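You operate a simulated robot arm through the tools that you are given. There is no shell and no other tool. Be economical: measure what you need, move in short steps, check, and stop when the job is done.

You run a simulated two-armed robot. Do the job below in one go: nothing can be reset, and whatever is moved stays where it is left.

TASK
Take the box marked "Small: 15 mm" from the lower board of the blue table and leave it on top of the taped box there. Then fetch the oblong blue plate and set it in the repair tote. Then press the blue button of the white bottle three times. Then fetch the oblong white plate and set it in the card box. Do these in the order given. Set down upright: box.

Only the result counts: the job must be done as asked and must still hold three seconds after the hand-in. Knocking over, shifting, dropping, spilling or breaking anything else fails it.

THE ROBOT
Two 7-joint arms with vacuum grippers on one trunk, on a base that drives. Base frame: it is fixed to the floor where the robot stands at the start and does not move with it; the origin is under the middle of the robot, x ahead of it, y to its left, z up. Units: mm, rad, N and s.
The left shoulder is at the start at [70, 174, 879], the right one opposite. With the tool pointing down near the work surface each hand reaches from about 220 to 780 mm from the robot's upright axis, wherever it stands, measured 20 degrees to its own side. Places, roughly: blue button of the white bottle [-700, 2400, 900]; card box (30x22x12 cm) [3300, 100, 600]; oblong blue plate (6x9x2 cm) [-900, 2200, 900]; oblong white plate (6x9x2 cm) [-800, 2400, 900]; orange labelled box, white labelled box [500, -250, 500]; repair tote [1250, 4750, 500]; taped box [1000, -250, 500]. Payload 3.5 kg a hand.
Tool frame (each hand has its own): the origin (TCP) lies in the middle of the cups' lips, and z points out of the cups. The gripper has 2 cups of 32 mm across, covering 32 by 80 mm (tool x, y); the bellows give 10 mm. With the vacuum on, a cup seals on a smooth face that it is pressed against (1 to 4 N); it does not hold porous or soft things. The pull reaches 76 N.
Orientation is that of the tool frame in the base frame, as a unit quaternion [x, y, z, w]. With the cups facing straight down, the tool's x points along the base's -x, its y along +y and its z along -z.

THE INTERFACE
- The arms move only by the tool nudge_tool. It takes "left_increments", "right_increments" or both (then of equal length, played together; a hand with none holds still); each is text: rows parted by semicolons, each of 6 numbers parted by spaces: the shift along the tool's x, y, z in m, then the turn, a rotation vector about the tool's x, y, z in rad. In form: tx ty tz wx wy wz; .... A call has 1 to 10 rows; each row shifts and turns the commanded pose from where the row before left it, along the tool's axes as they then stand. "left_valve" and "right_valve" are, for a hand that has rows, the vacuum: 1 switches it on, 0 off, set as the call begins (left out, the last holds). Rows are played at 5 a second. More than 50 mm and 0.15 rad between two rows, or a gripper value outside its range, and nothing of the call is played. Where a pose cannot be reached the arm comes as near as it can. A force on the tool above 40 N (or 10 N above the force at the start of the call, whichever is more), or a blocked arm, ends the call early, and 0.2 s more pass. The pull builds up within a second once a cup has sealed. Time passes only in rows, and 0.2 s behind the last, so rows that do not move give it time. The reply holds the time, the measured pose of the TCP, the force on the tool along the base axes and the pull of the vacuum, in the units named above and with some noise, with the torque about the TCP (base axes, N m) and any sound that the robot's microphone picked up.
- Cameras (640 x 400 px; columns grow to the right, rows downward): "scene" is now at [123.1, -17, 1200.1]; the picture's right is [-0.25, -0.97, 0.00], its down [-0.66, 0.17, -0.74] and it looks along [0.71, -0.18, -0.68] (base axes); focal length 269 px, centre (320, 200). "left" rides on the left gripper at [74, -19, -110] in its tool frame; the picture's right is [0.25, 0.97, 0.00], its down [-0.77, 0.20, -0.60] and it looks along [-0.58, 0.15, 0.80] (tool axes); focal length 218 px, centre (320, 200). "right" rides on the right gripper at [74, 19, -110] in its tool frame; the picture's right is [-0.25, 0.97, 0.00], its down [-0.77, -0.20, -0.60] and it looks along [-0.58, -0.15, 0.80] (tool axes); focal length 218 px, centre (320, 200). There is no depth. A picture from a camera that has moved, and an enlarged one, comes with that camera's place and axes in the base frame and with its lens. The place of the scene camera against the robot may be out by one fixed shift of up to 18 mm in any direction.
- snapshot(camera): a new picture of that camera. No time passes.
- raise_lower(by): slides the trunk up (or, below 0, down) by that many mm; the arms and the scene camera ride with it, the base frame stays. It gives what a move gives, with no picture.
- roll_base(legs): drives the robot by 1 to 6 legs, each [ahead, turn to the left] in mm and rad, along the robot's own axes; the way and the turn of a leg run together, so that a leg with both is an arc; at most 1500 mm and 3.142 rad a leg. The arms and the cameras ride along, it lands a little off, and it stops where it bumps. It gives what a move gives.
- head_to(pan, tilt): turns the head with the scene camera to pan (to the left, within 1.501 rad either way) and tilt (down, from -0.506 to 1.204), counted from straight ahead of the robot. It gives what a move gives.
- inspect(camera, box): a new picture of the part [left, top, right, bottom] of that camera's present view, enlarged. No time passes.
- close_job(): hands the job in; it is judged then, once.

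Work in short steps. Places have to be worked out from the pictures, the camera data and where the tool is seen: move nearer, look again, correct. Check each grasp and each placing, and mend what went wrong. You have 165 turns and 130 pictures in all, those below and enlarged ones among them. Switch the vacuum off and draw the arms clear of the work before you hand the job in, unless the task says otherwise.

The tools are called after "Call:" as name(argument=value, ...) on one line, values as JSON. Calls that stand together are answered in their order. nudge_tool: Moves the arms, as the interface text tells. Its arguments: {"type":"object","properties":{"left_increments":{"type":"string"},"left_valve":{"type":"number"},"right_increments":{"type":"string"},"right_valve":{"type":"number"}},"required":[]} The other tools are called the same way: raise_lower (by) slides the trunk up or down; roll_base (legs) drives the base; head_to (pan, tilt) turns the head that bears the scene camera; snapshot (camera) takes a picture; inspect (camera, box) takes an enlarged picture of a part of a camera's view; close_job () hands the job in.

At the start:

```text
clock: 0.0
left_ee_pos: [529.7, 88.5, 875.6]
left_orientation: [0.0, 1.0, 0.0, 0.0]
left_contact_force: [0.0, 0.2, 0.4]
left_wrist_torque: [0.01, 0.0, 0.03]
left_pull: 0.1
right_ee_pos: [356.4, -371.3, 896.1]
right_orientation: [0.001, 1.0, 0.0, -0.001]
right_contact_force: [0.3, 0.0, -0.4]
right_wrist_torque: [-0.04, -0.02, 0.01]
right_pull: 0.0
trunk travel left (down, up): [-375.0, 465.0]
robot x, y, heading: [1.8, -1.0, 0.003]
head pan, tilt: [-0.251, 0.744]
```

scene: 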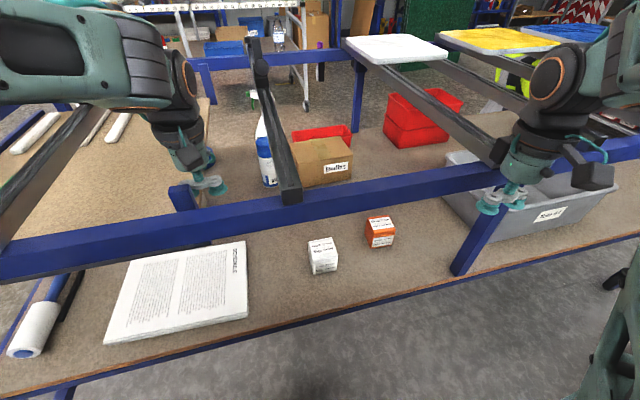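
right: 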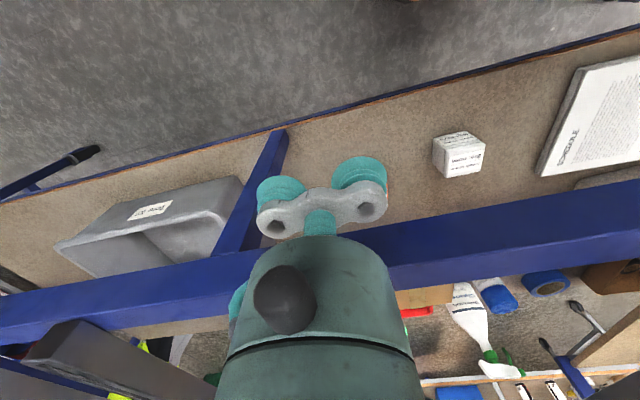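
left: 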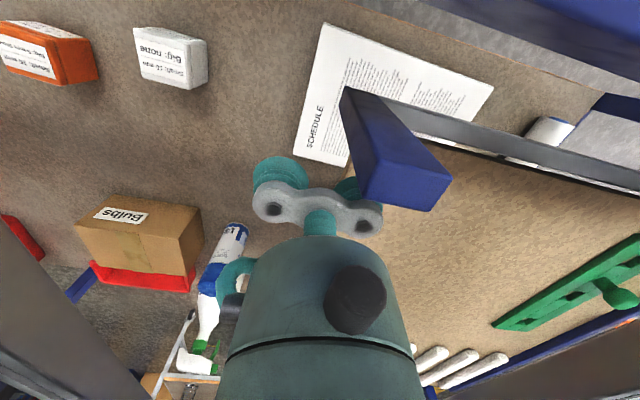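

I look at the labels of the white and orange boxes, enlarged.

Call:
inspect(camera="left", box=[0, 0, 220, 138])

Call:
inspect(camera="scene", box=[240, 120, 440, 290])

```text
2.90 times, centred on (110, 69) of left
camera zoom: at [456.9, 68.7, 986.2], right [-0.25, 0.97, 0.0], down [0.77, 0.2, 0.6], along [0.58, 0.15, -0.8], focal length 633 px, centre (929, 580)
```

zoom: 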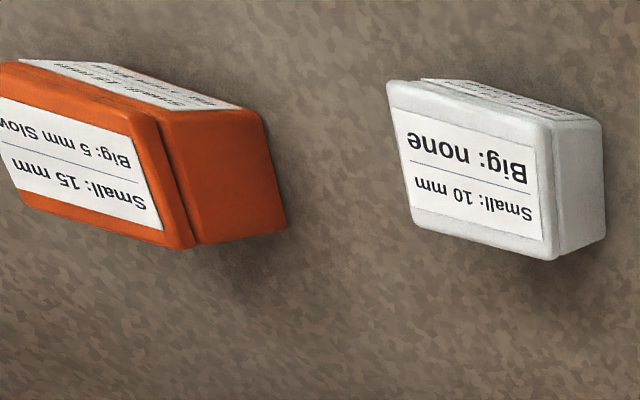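

```text
2.35 times, centred on (340, 205) of scene
camera zoom: at [123.1, -17.0, 1200.1], right [-0.25, -0.97, 0.0], down [-0.66, 0.17, -0.74], along [0.71, -0.18, -0.68], focal length 633 px, centre (273, 188)
```

zoom: 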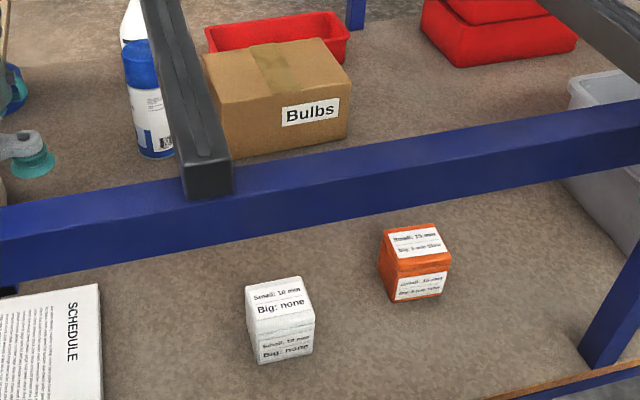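

The orange box reads "Small: 15 mm". I judge its top near [580, -310, 630], seen through an open table frame whose front beam is near x 430–480, z ~900. I raise the trunk so the arms clear the frame.

Call:
raise_lower(by=300)

Call:
snapshot(camera="scene")

Call:
snapshot(camera="left")

Call:
snapshot(camera="right")

```text
clock: 3.0
left_ee_pos: [530.7, 88.4, 1176.5]
left_orientation: [-0.001, 1.0, 0.0, 0.0]
left_contact_force: [1.0, 0.6, -0.5]
left_wrist_torque: [0.02, 0.0, -0.01]
left_pull: 0.1
right_ee_pos: [357.0, -370.9, 1195.2]
right_orientation: [0.0, 1.0, 0.0, 0.0]
right_contact_force: [0.1, -0.1, -0.5]
right_wrist_torque: [-0.05, 0.03, 0.0]
right_pull: 0.1
trunk travel left (down, up): [-675.0, 165.0]
robot x, y, heading: [-0.5, -1.9, -0.002]
head pan, tilt: [-0.251, 0.744]
```

```text
124 pictures are left
camera scene: at [123.2, -17.0, 1500.0], right [-0.25, -0.97, 0.0], down [-0.66, 0.17, -0.74], along [0.71, -0.18, -0.68], focal length 269 px, centre (320, 200)
```

scene: 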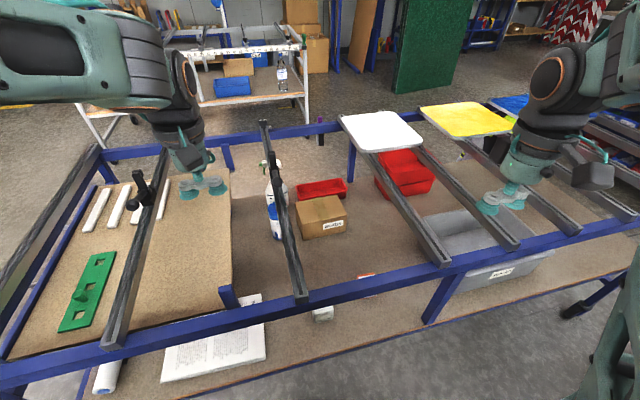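

```text
123 pictures are left
camera left: at [457.1, 68.7, 1286.2], right [-0.25, 0.97, 0.0], down [0.77, 0.2, 0.6], along [0.58, 0.15, -0.8], focal length 218 px, centre (320, 200)
```

left: 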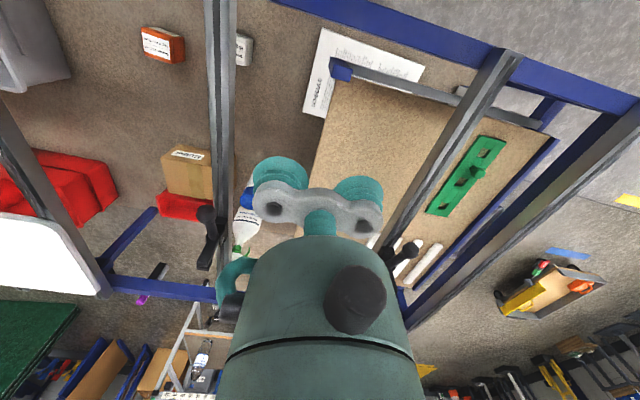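

```text
122 pictures are left
camera right: at [283.3, -350.2, 1305.3], right [0.25, 0.97, 0.0], down [0.77, -0.2, 0.6], along [0.58, -0.15, -0.8], focal length 218 px, centre (320, 200)
```

right: 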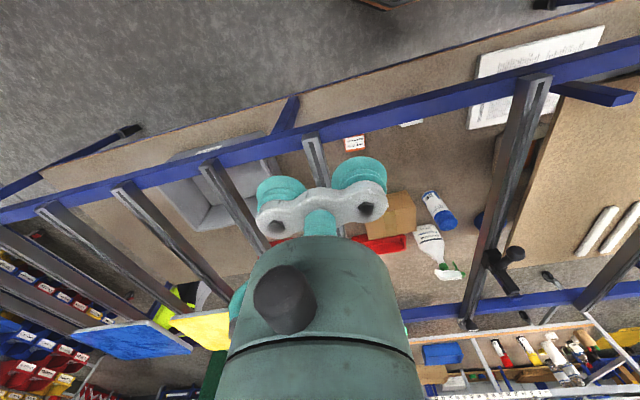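

The taped box looks to be near [880, -215, 700] and the orange box top near [580, -311, 629]. I move the right hand over the orange box, staying well above the frame, and look.

Call:
nudge_tool(right_increments="-0.0446 0.012 0 0 0 0; -0.0446 0.012 0 0 0 0; -0.0446 0.012 0 0 0 0; -0.0446 0.012 0 0 0 0; -0.0446 0.012 0 0 0 0; 0 0 0.05 0 0 0; 0 0 0.05 0 0 0; 0 0 0.05 0 0 0; 0 0 0.05 0 0 0; 0 0 0.05 0 0 0")

Call:
snapshot(camera="right")

Call:
snapshot(camera="scene")

```text
clock: 5.2
left_ee_pos: [531.0, 86.9, 1176.6]
left_orientation: [0.0, 1.0, 0.0, -0.001]
left_contact_force: [0.6, -0.3, 0.0]
left_wrist_torque: [-0.04, 0.01, 0.01]
left_pull: 0.1
right_ee_pos: [582.4, -308.9, 942.9]
right_orientation: [0.0, 1.0, 0.0, 0.0]
right_contact_force: [0.3, 1.2, 0.1]
right_wrist_torque: [-0.01, 0.03, -0.01]
right_pull: 0.0
trunk travel left (down, up): [-675.0, 165.0]
robot x, y, heading: [-3.2, 0.9, -0.004]
head pan, tilt: [-0.251, 0.744]
```

```text
121 pictures are left
camera right: at [508.6, -288.4, 1053.2], right [0.25, 0.97, 0.0], down [0.77, -0.2, 0.6], along [0.58, -0.15, -0.8], focal length 218 px, centre (320, 200)
```

right: 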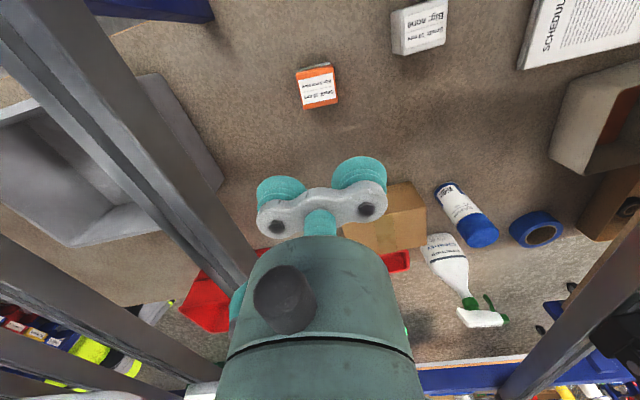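

```text
120 pictures are left
camera scene: at [124.9, -17.6, 1500.0], right [-0.25, -0.97, 0.0], down [-0.66, 0.17, -0.74], along [0.71, -0.18, -0.68], focal length 269 px, centre (320, 200)
```

scene: 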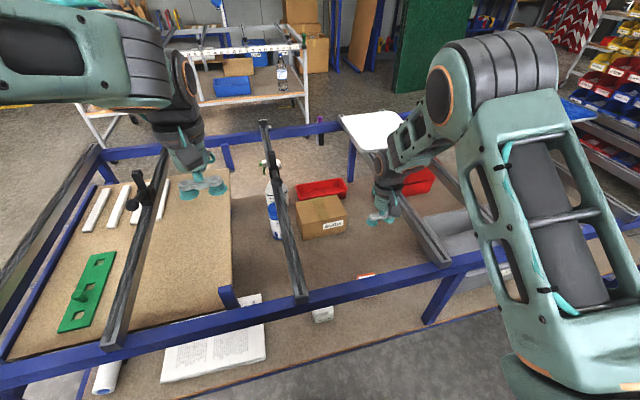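

The orange box top is at about [578, -310], right under the hand. I lower to about z 720 and look again.

Call:
nudge_tool(right_increments="0 0 0.045 0 0 0; 0 0 0.045 0 0 0; 0 0 0.045 0 0 0; 0 0 0.045 0 0 0; 0 0 0.045 0 0 0")

Call:
snapshot(camera="right")

Call:
inspect(camera="scene", box=[300, 150, 460, 320])

```text
clock: 6.4
left_ee_pos: [530.9, 87.9, 1175.8]
left_orientation: [0.0, 1.0, 0.0, -0.001]
left_contact_force: [-0.2, -0.8, -0.1]
left_wrist_torque: [0.01, 0.01, 0.01]
left_pull: 0.1
right_ee_pos: [579.6, -310.0, 721.0]
right_orientation: [0.0, 1.0, 0.0, 0.0]
right_contact_force: [-0.7, 0.3, 0.3]
right_wrist_torque: [0.01, 0.01, 0.02]
right_pull: 0.1
trunk travel left (down, up): [-675.0, 165.0]
robot x, y, heading: [3.9, 0.3, -0.002]
head pan, tilt: [-0.251, 0.744]
```

```text
119 pictures are left
camera right: at [506.7, -289.5, 831.0], right [0.25, 0.97, 0.0], down [0.77, -0.2, 0.6], along [0.58, -0.15, -0.8], focal length 218 px, centre (320, 200)
```

right: 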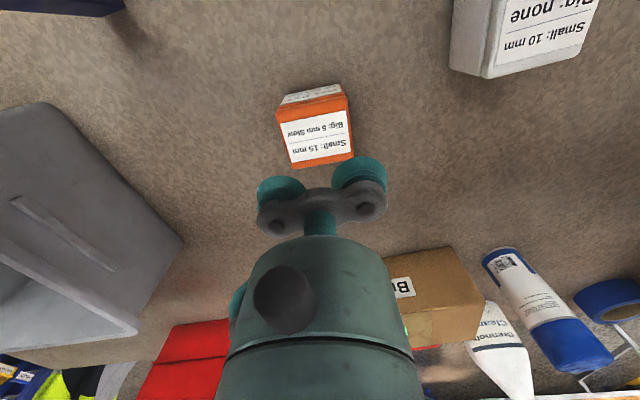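

```text
2.35 times, centred on (380, 235) of scene
camera zoom: at [124.5, -17.8, 1500.0], right [-0.25, -0.97, 0.0], down [-0.66, 0.17, -0.74], along [0.71, -0.18, -0.68], focal length 633 px, centre (179, 118)
```

zoom: 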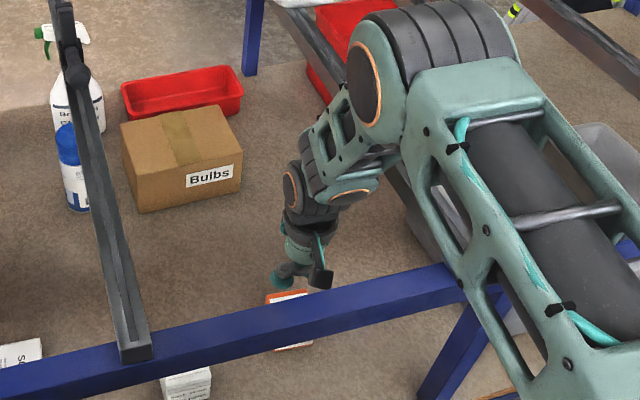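

The top face works out at [578, -311, 629], about 60 mm square, so only one cup can sit fully on it. I shift so the +y cup is centred on the box and descend to z ~645.

Call:
nudge_tool(right_increments="0.001 -0.024 0 0 0 0; 0 0 0.04 0 0 0; 0 0 0.035 0 0 0", right_valve=1)

Call:
snapshot(camera="right")

```text
clock: 7.2
left_ee_pos: [529.4, 88.2, 1176.2]
left_orientation: [0.001, 1.0, 0.0, 0.0]
left_contact_force: [0.4, -1.4, -0.1]
left_wrist_torque: [-0.03, 0.05, 0.0]
left_pull: 0.0
right_ee_pos: [581.0, -335.5, 647.4]
right_orientation: [0.0, 1.0, 0.0, 0.0]
right_contact_force: [0.2, 0.4, -0.4]
right_wrist_torque: [-0.01, 0.03, 0.0]
right_pull: 0.0
trunk travel left (down, up): [-675.0, 165.0]
robot x, y, heading: [-1.6, -0.1, -0.003]
head pan, tilt: [-0.251, 0.744]
```

```text
117 pictures are left
camera right: at [506.4, -315.3, 756.7], right [0.25, 0.97, 0.0], down [0.77, -0.2, 0.6], along [0.58, -0.15, -0.8], focal length 218 px, centre (320, 200)
```

right: 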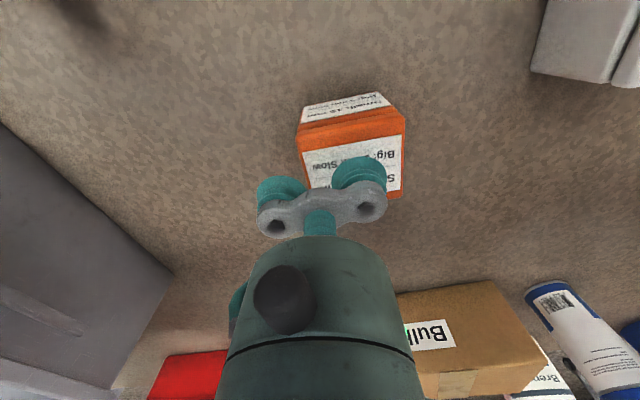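

The cup is over the box top. I press down slowly, watching the force and the pull.

Call:
nudge_tool(right_increments="0 0 0.006 0 0 0; 0 0 0.006 0 0 0; 0 0 0.004 0 0 0; 0 0 0.004 0 0 0; 0 0 0.002 0 0 0; 0 0 0 0 0 0; 0 0 0 0 0 0; 0 0 0 0 0 0")

```text
clock: 9.0
left_ee_pos: [529.4, 88.6, 1177.2]
left_orientation: [-0.001, 1.0, -0.001, 0.0]
left_contact_force: [0.0, -0.7, 0.4]
left_wrist_torque: [-0.01, 0.01, 0.01]
left_pull: 0.1
right_ee_pos: [577.5, -332.9, 625.1]
right_orientation: [-0.001, 1.0, 0.0, 0.001]
right_contact_force: [5.9, -6.9, 25.0]
right_wrist_torque: [0.8, 0.04, -0.07]
right_pull: 37.6
trunk travel left (down, up): [-675.0, 165.0]
robot x, y, heading: [-0.6, -2.4, -0.003]
head pan, tilt: [-0.251, 0.744]
```

One cup has sealed (pull 38 N). I lift straight up to about z 830 and check.

Call:
nudge_tool(right_increments="0 0 -0.005 0 0 0; 0 0 -0.01 0 0 0; 0 0 -0.03 0 0 0; 0 0 -0.04 0 0 0; 0 0 -0.04 0 0 0; 0 0 -0.04 0 0 0; 0 0 -0.04 0 0 0; 0 0 0 0 0 0")

Call:
snapshot(camera="right")

Call:
inspect(camera="scene", box=[240, 150, 440, 320])

```text
clock: 10.8
left_ee_pos: [531.6, 88.0, 1175.6]
left_orientation: [0.0, 1.0, 0.001, -0.002]
left_contact_force: [-0.2, 0.0, -0.1]
left_wrist_torque: [-0.02, 0.01, 0.0]
left_pull: 0.1
right_ee_pos: [579.0, -337.1, 827.0]
right_orientation: [0.0, 1.0, 0.0, -0.001]
right_contact_force: [-0.6, 0.7, -2.2]
right_wrist_torque: [0.55, 0.01, 0.02]
right_pull: 37.8
trunk travel left (down, up): [-675.0, 165.0]
robot x, y, heading: [0.1, 0.5, -0.003]
head pan, tilt: [-0.251, 0.744]
```

```text
116 pictures are left
camera right: at [505.6, -316.7, 938.5], right [0.25, 0.97, 0.0], down [0.77, -0.2, 0.6], along [0.58, -0.15, -0.8], focal length 218 px, centre (320, 200)
```

right: 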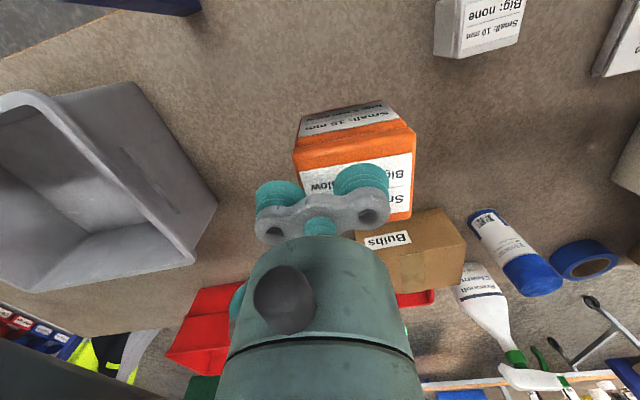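

```text
2.35 times, centred on (340, 235) of scene
camera zoom: at [124.3, -17.6, 1499.9], right [-0.25, -0.97, 0.0], down [-0.66, 0.17, -0.74], along [0.71, -0.18, -0.68], focal length 633 px, centre (273, 118)
```

zoom: 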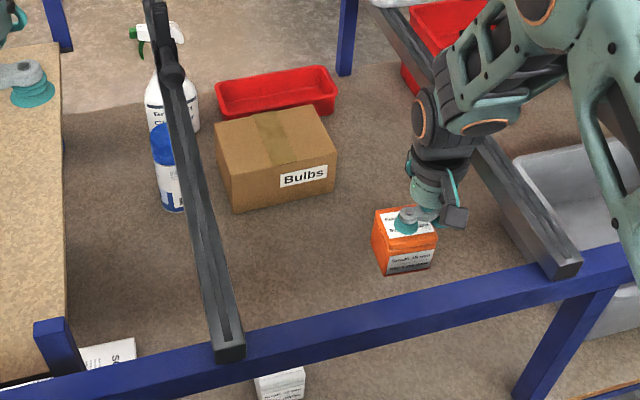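

The box hangs well. The taped box top is about [945, -231, 657], so I must drive forward a bit; I lift the load over the frame and look down at the gap in front of the base.

Call:
nudge_tool(right_increments="0 0 -0.045 0 0 0; 0 0 -0.045 0 0 0; 0 0 -0.045 0 0 0; 0 0 -0.045 0 0 0; 0 0 -0.045 0 0 0; 0 0 0 0 0 0")

Call:
head_to(pan=0, tilt=1.2)

Call:
snapshot(camera="scene")

```text
clock: 12.2
left_ee_pos: [531.3, 87.1, 1176.0]
left_orientation: [0.0, 1.0, 0.001, -0.001]
left_contact_force: [0.3, 0.6, -0.3]
left_wrist_torque: [0.0, -0.01, 0.0]
left_pull: 0.1
right_ee_pos: [579.1, -333.7, 1054.0]
right_orientation: [0.001, 1.0, 0.0, -0.001]
right_contact_force: [-0.2, 0.7, -2.2]
right_wrist_torque: [0.53, 0.01, -0.01]
right_pull: 38.1
trunk travel left (down, up): [-675.0, 165.0]
robot x, y, heading: [-1.4, -1.9, -0.004]
head pan, tilt: [-0.251, 0.744]
```

```text
clock: 13.1
left_ee_pos: [530.7, 87.8, 1176.0]
left_orientation: [0.0, 1.0, 0.0, 0.0]
left_contact_force: [0.3, 0.2, 0.4]
left_wrist_torque: [-0.02, 0.01, 0.01]
left_pull: 0.0
right_ee_pos: [578.7, -334.3, 1054.1]
right_orientation: [0.001, 1.0, 0.0, 0.0]
right_contact_force: [-0.7, 0.2, -2.8]
right_wrist_torque: [0.55, 0.0, 0.02]
right_pull: 37.9
trunk travel left (down, up): [-675.0, 165.0]
robot x, y, heading: [4.0, 3.0, -0.002]
head pan, tilt: [0.0, 1.201]
```

```text
114 pictures are left
camera scene: at [98.6, 3.6, 1467.7], right [0.0, -1.0, 0.0], down [-0.93, 0.0, -0.36], along [0.36, 0.0, -0.93], focal length 269 px, centre (320, 200)
```

scene: 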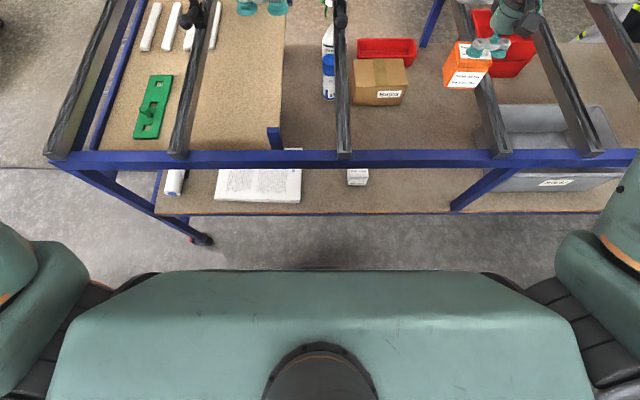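

The torso front is near x 130 and the board edge near x 400, with clear floor between. I drive ahead 190 mm.

Call:
roll_base(legs=[[190, 0]])

Call:
snapshot(camera="scene")

Call:
snapshot(camera="left")

```text
clock: 14.7
left_ee_pos: [719.0, 87.6, 1176.9]
left_orientation: [0.001, 1.0, 0.0, 0.0]
left_contact_force: [0.0, 0.1, -0.6]
left_wrist_torque: [-0.01, 0.03, 0.01]
left_pull: 0.0
right_ee_pos: [766.1, -334.3, 1054.6]
right_orientation: [0.0, 1.0, 0.0, 0.0]
right_contact_force: [-1.0, -0.3, -1.3]
right_wrist_torque: [0.59, 0.0, 0.01]
right_pull: 37.8
trunk travel left (down, up): [-675.0, 165.0]
robot x, y, heading: [187.7, -0.6, -0.001]
head pan, tilt: [0.0, 1.201]
```

```text
113 pictures are left
camera scene: at [286.5, 3.8, 1467.8], right [0.0, -1.0, 0.0], down [-0.93, 0.0, -0.36], along [0.36, 0.0, -0.93], focal length 269 px, centre (320, 200)
```

scene: 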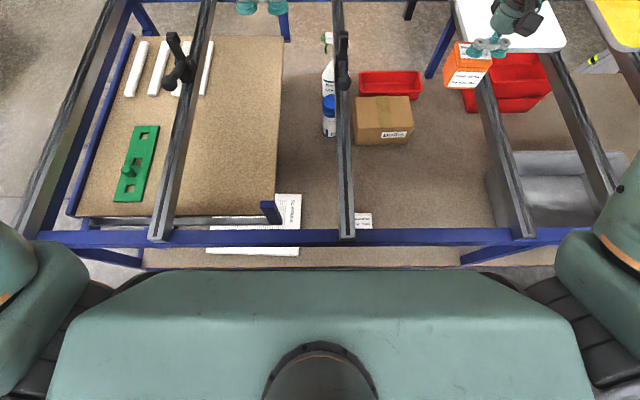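

```text
112 pictures are left
camera left: at [645.2, 68.3, 1286.7], right [-0.25, 0.97, 0.0], down [0.77, 0.2, 0.6], along [0.59, 0.15, -0.8], focal length 218 px, centre (320, 200)
```

left: 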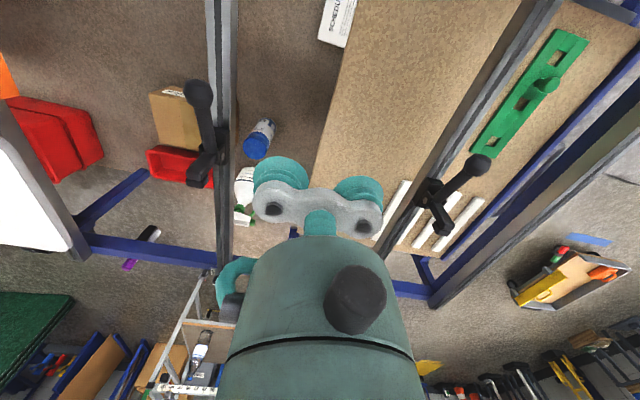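

Now at x≈188. A white panel on the frame starts near y -365, so I shift left first, then forward to over the taped box at TCP [925, -252], staying high.

Call:
nudge_tool(right_increments="0 0.041 0 0 0 0; 0 0.041 0 0 0 0; -0.04 0 0 0 0 0; -0.04 0 0 0 0 0; -0.04 0 0 0 0 0; -0.039 0 0 0 0 0; 0 0 0 0 0 0")

Call:
snapshot(camera="right")

Call:
snapshot(camera="scene")

```text
clock: 16.2
left_ee_pos: [718.9, 86.6, 1176.6]
left_orientation: [0.0, 1.0, 0.001, 0.001]
left_contact_force: [-0.8, -0.3, 0.2]
left_wrist_torque: [0.0, 0.02, -0.03]
left_pull: 0.0
right_ee_pos: [925.8, -251.9, 1054.0]
right_orientation: [0.001, 1.0, 0.0, 0.0]
right_contact_force: [0.0, 0.3, -2.4]
right_wrist_torque: [0.54, 0.0, -0.03]
right_pull: 37.4
trunk travel left (down, up): [-675.0, 165.0]
robot x, y, heading: [188.8, -2.0, 0.0]
head pan, tilt: [0.0, 1.201]
```

```text
111 pictures are left
camera right: at [852.6, -231.4, 1163.9], right [0.25, 0.97, 0.0], down [0.77, -0.2, 0.6], along [0.58, -0.15, -0.8], focal length 218 px, centre (320, 200)
```

right: 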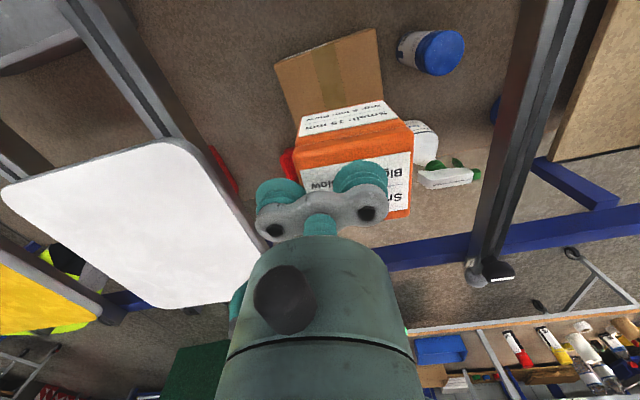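

```text
110 pictures are left
camera scene: at [286.0, 3.9, 1467.8], right [0.0, -1.0, 0.0], down [-0.93, 0.0, -0.36], along [0.36, 0.0, -0.93], focal length 269 px, centre (320, 200)
```

scene: 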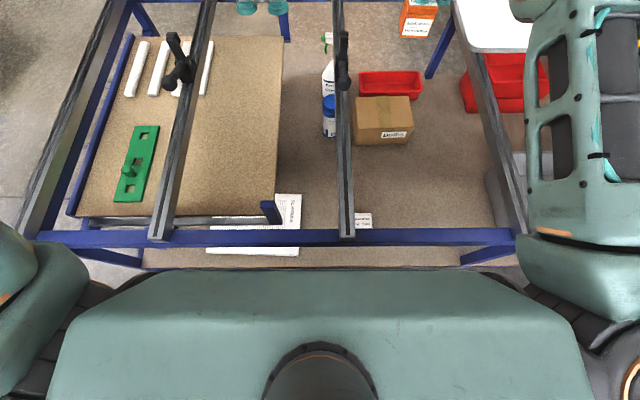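

The front top edge of the taped box is at x≈869, y -332…-129, so I aim the carried box at [935, -228]. I descend to about z 780.

Call:
nudge_tool(right_increments="-0.01 0 0.034 0 0 0; 0 0 0.04 0 0 0; 0 0 0.04 0 0 0; 0 0 0.04 0 0 0; 0 0 0.04 0 0 0; 0 0 0.04 0 0 0; 0 0 0.04 0 0 0; 0 0 0 0 0 0")

Call:
snapshot(camera="right")

Call:
head_to(pan=-0.3, tilt=0.8)

Call:
snapshot(camera="scene")

```text
clock: 18.1
left_ee_pos: [721.2, 86.4, 1176.1]
left_orientation: [0.001, 1.0, 0.001, 0.0]
left_contact_force: [-0.2, -0.5, 0.6]
left_wrist_torque: [0.0, 0.0, -0.02]
left_pull: 0.1
right_ee_pos: [921.2, -253.4, 782.6]
right_orientation: [0.001, 1.0, 0.0, 0.0]
right_contact_force: [-0.1, 0.2, -2.4]
right_wrist_torque: [0.52, -0.01, -0.02]
right_pull: 37.8
right hand out of reach, approached as far as the arm can: row 6, 7
trunk travel left (down, up): [-675.0, 165.0]
robot x, y, heading: [192.9, -0.2, -0.004]
head pan, tilt: [0.0, 1.201]
```

```text
109 pictures are left
camera right: at [847.9, -232.3, 893.3], right [0.25, 0.97, 0.0], down [0.77, -0.2, 0.6], along [0.58, -0.15, -0.8], focal length 218 px, centre (320, 200)
```

right: 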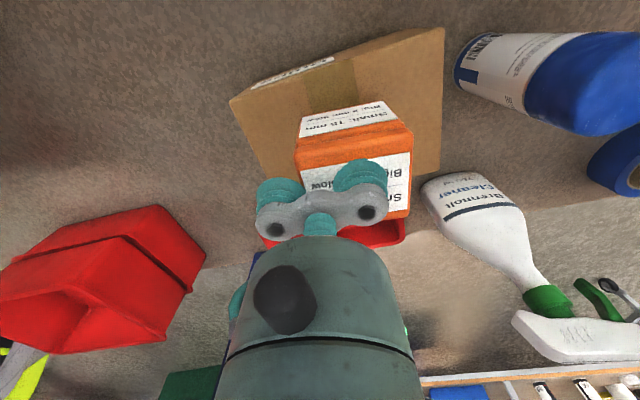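

```text
clock: 18.9
left_ee_pos: [719.5, 86.5, 1176.3]
left_orientation: [0.002, 1.0, 0.0, 0.0]
left_contact_force: [0.6, -0.6, 0.3]
left_wrist_torque: [0.02, 0.0, 0.02]
left_pull: 0.0
right_ee_pos: [921.1, -253.1, 784.3]
right_orientation: [0.001, 1.0, 0.001, 0.0]
right_contact_force: [1.1, 1.0, -2.3]
right_wrist_torque: [0.48, 0.03, -0.01]
right_pull: 37.8
trunk travel left (down, up): [-675.0, 165.0]
robot x, y, heading: [185.5, -1.0, -0.001]
head pan, tilt: [-0.3, 0.799]
```

```text
108 pictures are left
camera scene: at [308.9, -20.2, 1495.3], right [-0.3, -0.95, 0.0], down [-0.69, 0.21, -0.7], along [0.67, -0.21, -0.72], focal length 269 px, centre (320, 200)
```

scene: 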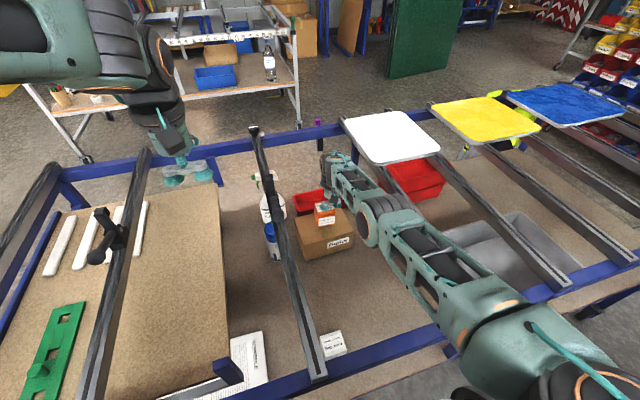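

The right arm is near its reach limit, so I use the trunk to lower the hand straight down: first 45 mm.

Call:
raise_lower(by=-45)

Call:
snapshot(camera="right")

Call:
inspect(camera="scene", box=[250, 160, 410, 260])

```text
clock: 19.8
left_ee_pos: [719.8, 87.8, 1130.6]
left_orientation: [0.001, 1.0, 0.0, -0.001]
left_contact_force: [0.3, 0.4, 0.7]
left_wrist_torque: [0.03, -0.03, -0.02]
left_pull: 0.1
right_ee_pos: [919.9, -251.5, 740.0]
right_orientation: [0.001, 1.0, -0.001, 0.0]
right_contact_force: [-2.7, 0.6, 3.7]
right_wrist_torque: [0.61, -0.02, 0.02]
right_pull: 37.8
trunk travel left (down, up): [-630.0, 210.0]
robot x, y, heading: [188.4, -2.4, -0.001]
head pan, tilt: [-0.3, 0.799]
```

```text
107 pictures are left
camera right: at [847.5, -231.7, 849.6], right [0.25, 0.97, 0.0], down [0.77, -0.2, 0.6], along [0.58, -0.15, -0.8], focal length 218 px, centre (320, 200)
```

right: 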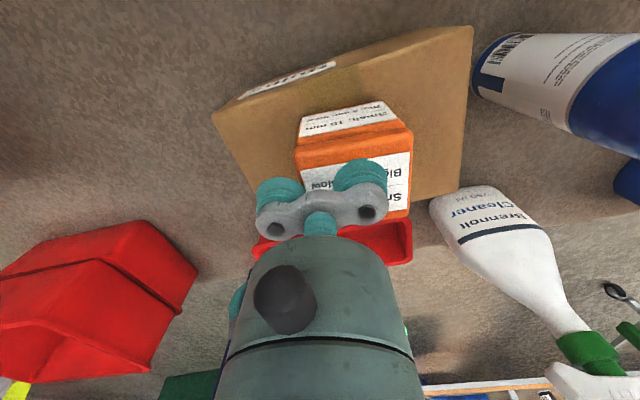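

```text
4.00 times, centred on (330, 210) of scene
camera zoom: at [307.9, -20.1, 1450.6], right [-0.3, -0.95, 0.0], down [-0.68, 0.21, -0.7], along [0.67, -0.21, -0.72], focal length 1077 px, centre (280, 160)
```

zoom: 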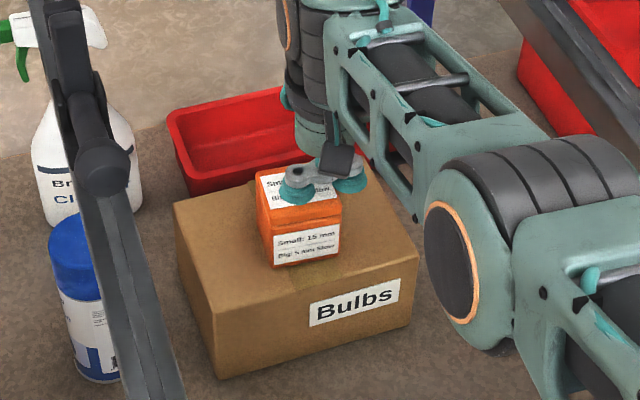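

The force flipped to +3.7 N: the box already rests on the taped box. I lower 2 mm more, then release.

Call:
raise_lower(by=-2)

Call:
nudge_tool(right_increments="0 0 0 0 0 0; 0 0 0 0 0 0; 0 0 0 0 0 0; 0 0 0 0 0 0; 0 0 0 0 0 0", right_valve=0)

```text
clock: 20.3
left_ee_pos: [718.8, 87.8, 1129.9]
left_orientation: [0.001, 1.0, -0.001, 0.001]
left_contact_force: [-0.2, -0.3, 0.2]
left_wrist_torque: [-0.03, 0.01, -0.04]
left_pull: 0.0
right_ee_pos: [920.4, -252.3, 739.6]
right_orientation: [0.001, 1.0, 0.0, 0.002]
right_contact_force: [-0.7, 0.9, 11.1]
right_wrist_torque: [0.74, 0.03, 0.04]
right_pull: 38.3
trunk travel left (down, up): [-628.0, 212.0]
robot x, y, heading: [185.3, 3.0, -0.002]
head pan, tilt: [-0.3, 0.799]
```

```text
clock: 21.5
left_ee_pos: [720.4, 87.2, 1129.0]
left_orientation: [0.001, 1.0, -0.001, 0.0]
left_contact_force: [0.4, 0.0, -0.4]
left_wrist_torque: [0.02, -0.02, 0.01]
left_pull: 0.0
right_ee_pos: [920.5, -252.2, 737.3]
right_orientation: [0.001, 1.0, 0.0, 0.0]
right_contact_force: [0.1, 0.1, 2.6]
right_wrist_torque: [0.01, 0.0, -0.04]
right_pull: 0.1
trunk travel left (down, up): [-628.0, 212.0]
robot x, y, heading: [187.4, -2.1, -0.0]
head pan, tilt: [-0.3, 0.799]
```

Released. I lift straight up by the trunk, then check.

Call:
raise_lower(by=160)

Call:
inspect(camera="scene", box=[250, 160, 410, 260])

```text
clock: 23.4
left_ee_pos: [720.0, 88.2, 1288.2]
left_orientation: [0.002, 1.0, 0.001, 0.0]
left_contact_force: [-0.2, 0.5, 0.6]
left_wrist_torque: [0.01, -0.02, 0.0]
left_pull: 0.0
right_ee_pos: [921.5, -252.2, 897.5]
right_orientation: [0.001, 1.0, 0.0, 0.0]
right_contact_force: [-0.1, 0.6, -0.1]
right_wrist_torque: [0.01, 0.01, 0.02]
right_pull: 0.1
trunk travel left (down, up): [-788.0, 52.0]
robot x, y, heading: [190.4, -5.2, -0.001]
head pan, tilt: [-0.3, 0.799]
```

```text
4.00 times, centred on (330, 210) of scene
camera zoom: at [308.9, -20.4, 1608.4], right [-0.3, -0.95, 0.0], down [-0.68, 0.21, -0.7], along [0.67, -0.21, -0.72], focal length 1077 px, centre (280, 160)
```

zoom: 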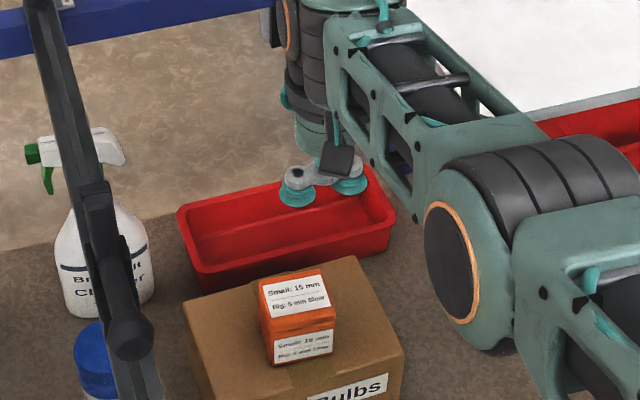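

The box stands on the taped box. I raise the right arm clear and draw both hands back towards the body.

Call:
nudge_tool(right_increments="0 0 -0.045 0 0 0; 0 0 -0.045 0 0 0; 0 0 -0.045 0 0 0; 0 0 -0.045 0 0 0; 0 0 -0.045 0 0 0; 0.045 0 0 0 0 0; 0.045 0 0 0 0 0; 0.045 0 0 0 0 0; 0.045 0 0 0 0 0; 0.045 0 0 0 0 0", left_increments="0.045 0 0 0 0 0; 0.045 0 0 0 0 0; 0.045 0 0 0 0 0; 0 0.045 0 0 0 0; 0 0.045 0 0 0 0; 0 0.045 0 0 0 0; 0 0 0 0 0 0; 0 0 0 0 0 0; 0 0 0 0 0 0; 0 0 0 0 0 0")

Call:
nudge_tool(right_increments="0.045 -0.02 0 0 0 0; 0.045 -0.02 0 0 0 0; 0.045 -0.02 0 0 0 0; 0.02 -0.02 0 0 0 0", left_increments="0.02 0.03 0 0 0 0; 0.02 0.03 0 0 0 0; 0 0 0 0 0 0; 0 0 0 0 0 0")

```text
clock: 25.6
left_ee_pos: [583.0, 220.8, 1290.6]
left_orientation: [0.001, 1.0, -0.001, 0.001]
left_contact_force: [0.3, 0.8, -0.2]
left_wrist_torque: [-0.03, -0.04, 0.03]
left_pull: 0.0
right_ee_pos: [691.1, -248.0, 1121.7]
right_orientation: [0.001, 1.0, 0.0, 0.001]
right_contact_force: [-0.3, 0.2, -0.3]
right_wrist_torque: [0.02, -0.05, -0.02]
right_pull: 0.0
trunk travel left (down, up): [-788.0, 52.0]
robot x, y, heading: [193.4, -2.4, -0.002]
head pan, tilt: [-0.3, 0.799]
```

```text
clock: 26.6
left_ee_pos: [546.1, 281.4, 1289.4]
left_orientation: [0.001, 1.0, 0.001, 0.0]
left_contact_force: [-0.3, -0.5, -0.4]
left_wrist_torque: [0.0, 0.0, 0.02]
left_pull: 0.0
right_ee_pos: [540.3, -334.2, 1120.8]
right_orientation: [0.0, 1.0, 0.001, 0.0]
right_contact_force: [-0.3, 0.3, -0.1]
right_wrist_torque: [0.01, -0.05, -0.01]
right_pull: 0.1
trunk travel left (down, up): [-788.0, 52.0]
robot x, y, heading: [186.6, -1.8, 0.003]
head pan, tilt: [-0.3, 0.799]
```

Now I back up to the start place, which is known free, and look left for the way to the second table.

Call:
roll_base(legs=[[-190, 0]])

Call:
head_to(pan=1.5, tilt=0.35)

Call:
snapshot(camera="scene")

```text
clock: 28.1
left_ee_pos: [356.7, 284.3, 1287.7]
left_orientation: [-0.002, 1.0, 0.001, -0.001]
left_contact_force: [-0.2, 0.9, 0.1]
left_wrist_torque: [0.0, 0.01, 0.01]
left_pull: 0.2
right_ee_pos: [353.4, -330.5, 1121.9]
right_orientation: [-0.002, 1.0, 0.0, -0.003]
right_contact_force: [1.0, -0.2, -0.8]
right_wrist_torque: [0.0, 0.02, 0.02]
right_pull: 0.1
trunk travel left (down, up): [-788.0, 52.0]
robot x, y, heading: [-2.6, 0.9, 0.006]
head pan, tilt: [-0.3, 0.799]
```

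```text
clock: 29.9
left_ee_pos: [353.4, 284.8, 1288.2]
left_orientation: [-0.002, 1.0, 0.001, -0.001]
left_contact_force: [-0.6, -0.3, -0.6]
left_wrist_torque: [0.04, -0.03, 0.0]
left_pull: 0.0
right_ee_pos: [351.2, -331.4, 1122.8]
right_orientation: [-0.002, 1.0, 0.0, 0.001]
right_contact_force: [-0.3, 0.1, -0.5]
right_wrist_torque: [0.02, -0.01, 0.02]
right_pull: 0.0
trunk travel left (down, up): [-788.0, 52.0]
robot x, y, heading: [-1.4, -2.7, -0.0]
head pan, tilt: [1.499, 0.351]
```

```text
104 pictures are left
camera scene: at [46.9, 96.7, 1648.0], right [1.0, -0.07, 0.0], down [-0.02, -0.34, -0.94], along [0.06, 0.94, -0.34], focal length 269 px, centre (320, 200)
```

scene: 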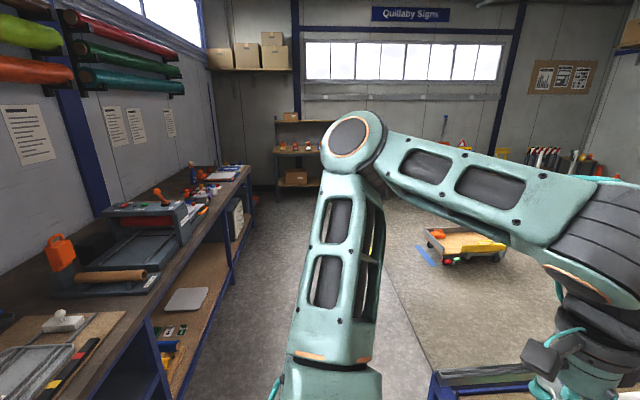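

The bench stands along x≈-400 and beyond, on the left; the aisle is free. I turn left to face +y and look at the bench ahead.

Call:
roll_base(legs=[[0, 1.571]])

Call:
head_to(pan=0.2, tilt=0.45)

Call:
snapshot(camera="scene")

```text
clock: 34.1
left_ee_pos: [-290.3, 352.0, 1289.6]
left_orientation: [0.712, -0.702, 0.0, 0.0]
left_contact_force: [0.7, -0.2, 0.4]
left_wrist_torque: [0.03, -0.01, 0.0]
left_pull: 0.0
right_ee_pos: [325.4, 358.1, 1121.8]
right_orientation: [0.712, -0.702, -0.001, 0.0]
right_contact_force: [0.1, 0.6, -0.3]
right_wrist_torque: [0.0, 0.03, 0.01]
right_pull: 0.0
trunk travel left (down, up): [-788.0, 52.0]
robot x, y, heading: [-4.1, 1.0, 1.583]
head pan, tilt: [1.499, 0.351]
```

```text
clock: 35.6
left_ee_pos: [-291.1, 352.2, 1288.8]
left_orientation: [0.712, -0.702, 0.0, 0.0]
left_contact_force: [0.2, 0.2, -0.1]
left_wrist_torque: [-0.01, 0.0, 0.03]
left_pull: 0.1
right_ee_pos: [325.5, 356.8, 1122.0]
right_orientation: [0.712, -0.702, 0.001, -0.001]
right_contact_force: [0.3, -0.1, 0.0]
right_wrist_torque: [-0.01, 0.02, 0.03]
right_pull: 0.1
trunk travel left (down, up): [-788.0, 52.0]
robot x, y, heading: [0.4, 1.9, 1.585]
head pan, tilt: [0.201, 0.45]
```

```text
103 pictures are left
camera scene: at [-30.3, 143.5, 1638.9], right [0.98, 0.21, 0.0], down [0.09, -0.43, -0.9], along [-0.19, 0.88, -0.44], focal length 269 px, centre (320, 200)
```

scene: 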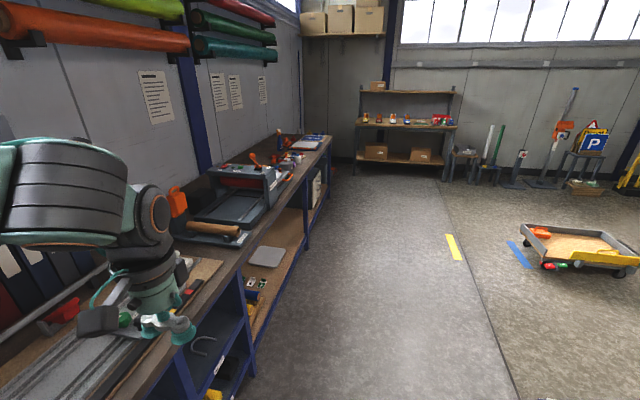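

The aisle ahead is clear. I drive 2100 mm along +y, mending the small heading error.

Call:
roll_base(legs=[[1100, -0.02], [1000, 0]])

Call:
head_to(pan=0.9, tilt=0.75)

Call:
snapshot(camera="scene")

```text
clock: 46.1
left_ee_pos: [-285.4, 2463.4, 1287.6]
left_orientation: [-0.704, 0.71, -0.001, 0.0]
left_contact_force: [-0.6, -0.1, -0.2]
left_wrist_torque: [-0.02, 0.01, 0.01]
left_pull: 0.0
right_ee_pos: [330.2, 2454.2, 1122.1]
right_orientation: [-0.704, 0.71, 0.0, 0.0]
right_contact_force: [0.2, -0.1, 0.6]
right_wrist_torque: [0.04, 0.01, 0.01]
right_pull: 0.0
trunk travel left (down, up): [-788.0, 52.0]
robot x, y, heading: [-6.4, 2102.2, 1.564]
head pan, tilt: [0.201, 0.45]
```

```text
clock: 47.1
left_ee_pos: [-285.7, 2463.1, 1288.9]
left_orientation: [-0.704, 0.71, 0.0, 0.0]
left_contact_force: [-0.1, -0.3, -0.6]
left_wrist_torque: [0.03, 0.02, 0.0]
left_pull: 0.1
right_ee_pos: [329.3, 2454.8, 1122.5]
right_orientation: [-0.704, 0.71, 0.0, 0.0]
right_contact_force: [0.7, 0.2, 0.4]
right_wrist_torque: [0.0, 0.01, -0.01]
right_pull: 0.1
trunk travel left (down, up): [-788.0, 52.0]
robot x, y, heading: [-6.7, 2100.0, 1.561]
head pan, tilt: [0.901, 0.75]
```

```text
102 pictures are left
camera scene: at [-77.1, 2210.1, 1612.5], right [0.63, 0.78, 0.0], down [0.53, -0.43, -0.73], along [-0.57, 0.46, -0.68], focal length 269 px, centre (320, 200)
```

scene: 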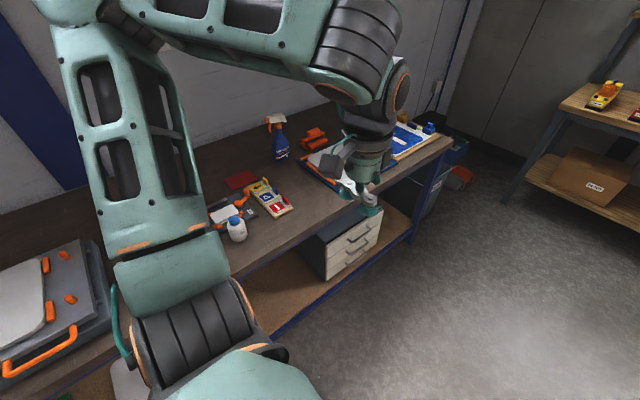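

The white bottle with the blue top is near [-690, 2358]. I turn left to face the bench (-x).

Call:
roll_base(legs=[[0, 1.581]])

Call:
head_to(pan=-0.3, tilt=0.85)

Call:
snapshot(camera="scene")

Call:
snapshot(camera="right")

```text
clock: 51.4
left_ee_pos: [-362.3, 1819.7, 1288.4]
left_orientation: [1.0, 0.001, 0.0, 0.0]
left_contact_force: [0.4, -0.3, 0.1]
left_wrist_torque: [0.0, -0.02, -0.01]
left_pull: 0.1
right_ee_pos: [-358.7, 2435.0, 1121.9]
right_orientation: [1.0, 0.001, 0.001, 0.0]
right_contact_force: [0.1, 0.2, 0.6]
right_wrist_torque: [0.02, 0.03, 0.01]
right_pull: 0.0
trunk travel left (down, up): [-788.0, 52.0]
robot x, y, heading: [-7.8, 2101.9, -3.136]
head pan, tilt: [0.901, 0.75]
```

```text
clock: 52.8
left_ee_pos: [-362.6, 1820.2, 1288.7]
left_orientation: [1.0, 0.001, 0.0, 0.0]
left_contact_force: [0.4, -0.5, -0.1]
left_wrist_torque: [-0.01, 0.01, 0.0]
left_pull: 0.0
right_ee_pos: [-357.4, 2435.4, 1121.4]
right_orientation: [1.0, 0.0, 0.0, 0.0]
right_contact_force: [-0.1, 0.2, -0.6]
right_wrist_torque: [-0.01, 0.0, 0.01]
right_pull: 0.1
trunk travel left (down, up): [-788.0, 52.0]
robot x, y, heading: [-6.7, 2102.7, -3.145]
head pan, tilt: [-0.3, 0.85]
```

```text
101 pictures are left
camera scene: at [-138.0, 2130.9, 1604.4], right [0.29, 0.96, 0.0], down [0.72, -0.22, -0.66], along [-0.63, 0.19, -0.75], focal length 269 px, centre (320, 200)
```

scene: 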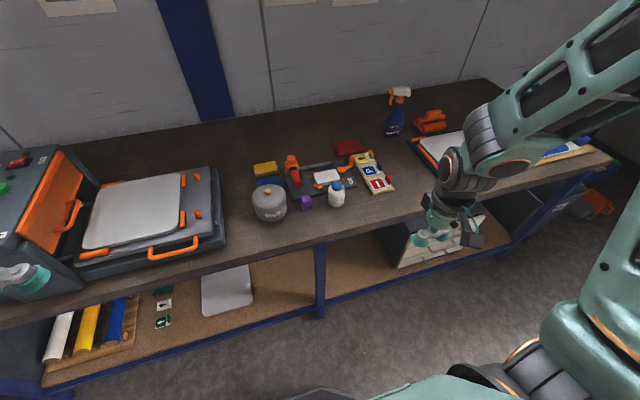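

```text
100 pictures are left
camera right: at [-284.8, 2417.4, 1232.0], right [-0.25, -0.97, 0.0], down [-0.77, 0.2, 0.6], along [-0.58, 0.15, -0.8], focal length 218 px, centre (320, 200)
```

right: 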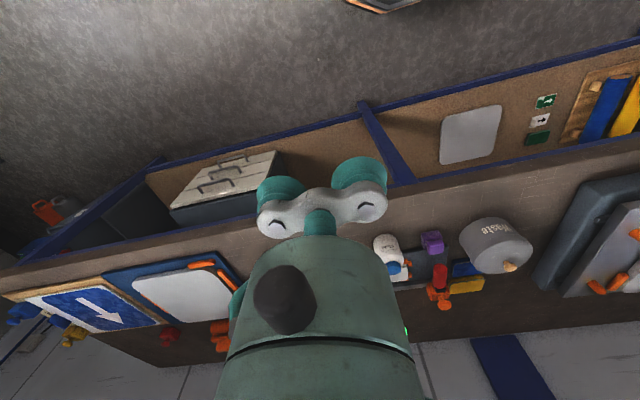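

I enlarge the cluster of small things around the bottle.

Call:
inspect(camera="scene", box=[240, 125, 400, 225])

```text
4.00 times, centred on (320, 175) of scene
camera zoom: at [-138.0, 2130.9, 1604.4], right [0.29, 0.96, 0.0], down [0.72, -0.22, -0.66], along [-0.63, 0.19, -0.75], focal length 1077 px, centre (320, 300)
```

zoom: 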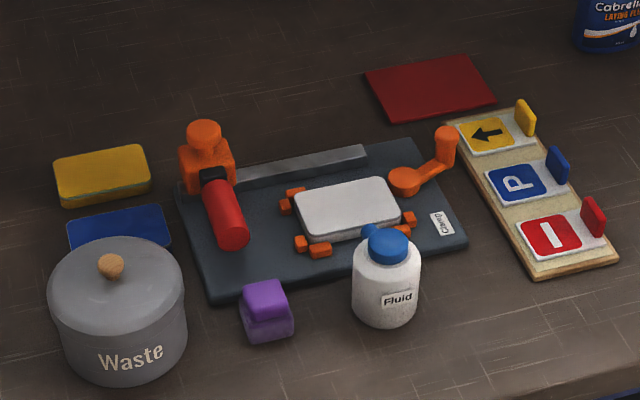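

The blue plate lies behind the Waste jar (about [-846, 2154]), the white plate in a small fixture behind the bottle. The bench edge is at x≈-560, so I drive ahead 200 mm and look again.

Call:
roll_base(legs=[[200, 0]])

Call:
head_to(pan=-0.15, tilt=1.0)

Call:
snapshot(camera="scene")

Call:
snapshot(camera="right")

```text
clock: 54.4
left_ee_pos: [-558.2, 1819.7, 1289.3]
left_orientation: [1.0, 0.002, -0.001, 0.0]
left_contact_force: [0.6, 0.3, 0.0]
left_wrist_torque: [0.01, -0.02, 0.01]
left_pull: 0.0
right_ee_pos: [-557.0, 2433.6, 1122.8]
right_orientation: [1.0, 0.002, -0.001, 0.0]
right_contact_force: [-0.1, 0.5, 1.1]
right_wrist_torque: [0.01, 0.02, -0.02]
right_pull: 0.2
trunk travel left (down, up): [-788.0, 52.0]
robot x, y, heading: [-205.3, 2105.2, -3.141]
head pan, tilt: [-0.3, 0.85]
```

```text
clock: 55.1
left_ee_pos: [-562.8, 1820.0, 1289.3]
left_orientation: [1.0, 0.002, 0.0, -0.001]
left_contact_force: [-0.3, 0.8, 1.5]
left_wrist_torque: [0.01, -0.03, -0.01]
left_pull: 0.1
right_ee_pos: [-560.2, 2434.9, 1122.2]
right_orientation: [1.0, 0.002, 0.001, 0.0]
right_contact_force: [-1.0, 0.7, -0.5]
right_wrist_torque: [-0.02, -0.01, -0.01]
right_pull: 0.0
trunk travel left (down, up): [-788.0, 52.0]
robot x, y, heading: [-204.5, 2103.5, -3.136]
head pan, tilt: [-0.15, 1.0]
```

```text
98 pictures are left
camera scene: at [-333.2, 2117.9, 1593.3], right [0.15, 0.99, 0.0], down [0.83, -0.12, -0.54], along [-0.53, 0.08, -0.84], focal length 269 px, centre (320, 200)
```

scene: 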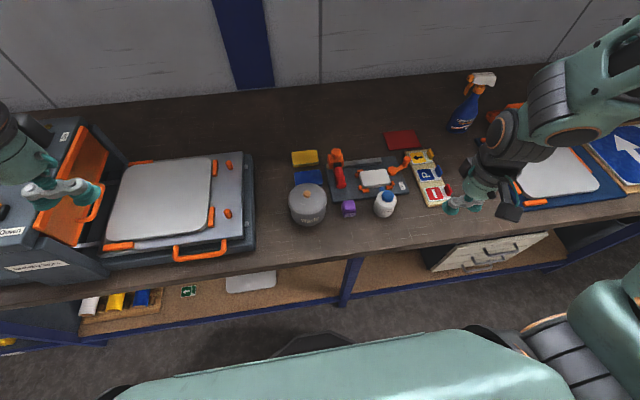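

```text
97 pictures are left
camera right: at [-485.8, 2416.9, 1231.8], right [-0.25, -0.97, 0.0], down [-0.77, 0.2, 0.6], along [-0.58, 0.15, -0.8], focal length 218 px, centre (320, 200)
```

right: 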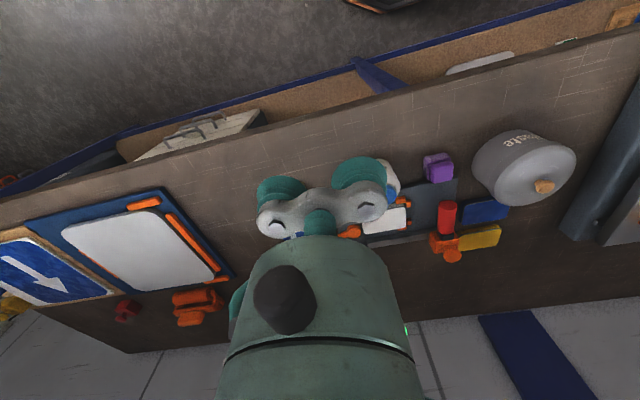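

Blue plate is at roughly [-850, 2157, ~905]. I bring the right hand over it, still high, for a closer look.

Call:
nudge_tool(right_increments="-0.036 0.034 0 0 0 0; -0.036 0.034 0 0 0 0; -0.036 0.034 0 0 0 0; -0.036 0.034 0 0 0 0; -0.036 0.034 0 0 0 0; -0.036 0.034 0 0 0 0; -0.036 0.034 0 0 0 0; -0.036 0.034 0 0 0 0; 0 0 0 0 0 0")

Call:
snapshot(camera="right")

```text
clock: 57.1
left_ee_pos: [-561.3, 1820.3, 1289.5]
left_orientation: [1.0, 0.001, 0.0, 0.0]
left_contact_force: [0.2, -0.2, -0.3]
left_wrist_torque: [-0.02, 0.0, 0.02]
left_pull: 0.0
right_ee_pos: [-845.9, 2160.9, 1122.0]
right_orientation: [1.0, 0.0, 0.0, 0.0]
right_contact_force: [-0.7, -0.1, 0.0]
right_wrist_torque: [0.02, 0.03, 0.0]
right_pull: 0.0
trunk travel left (down, up): [-788.0, 52.0]
robot x, y, heading: [-203.1, 2107.1, -3.137]
head pan, tilt: [-0.15, 1.0]
```

```text
96 pictures are left
camera right: at [-771.5, 2142.5, 1231.5], right [-0.25, -0.97, 0.0], down [-0.77, 0.2, 0.6], along [-0.58, 0.15, -0.8], focal length 218 px, centre (320, 200)
```

right: 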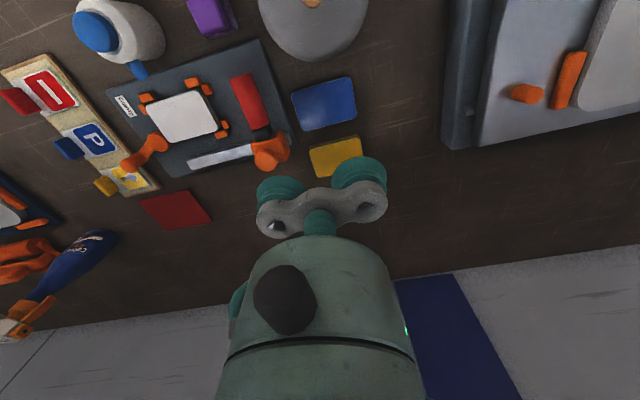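

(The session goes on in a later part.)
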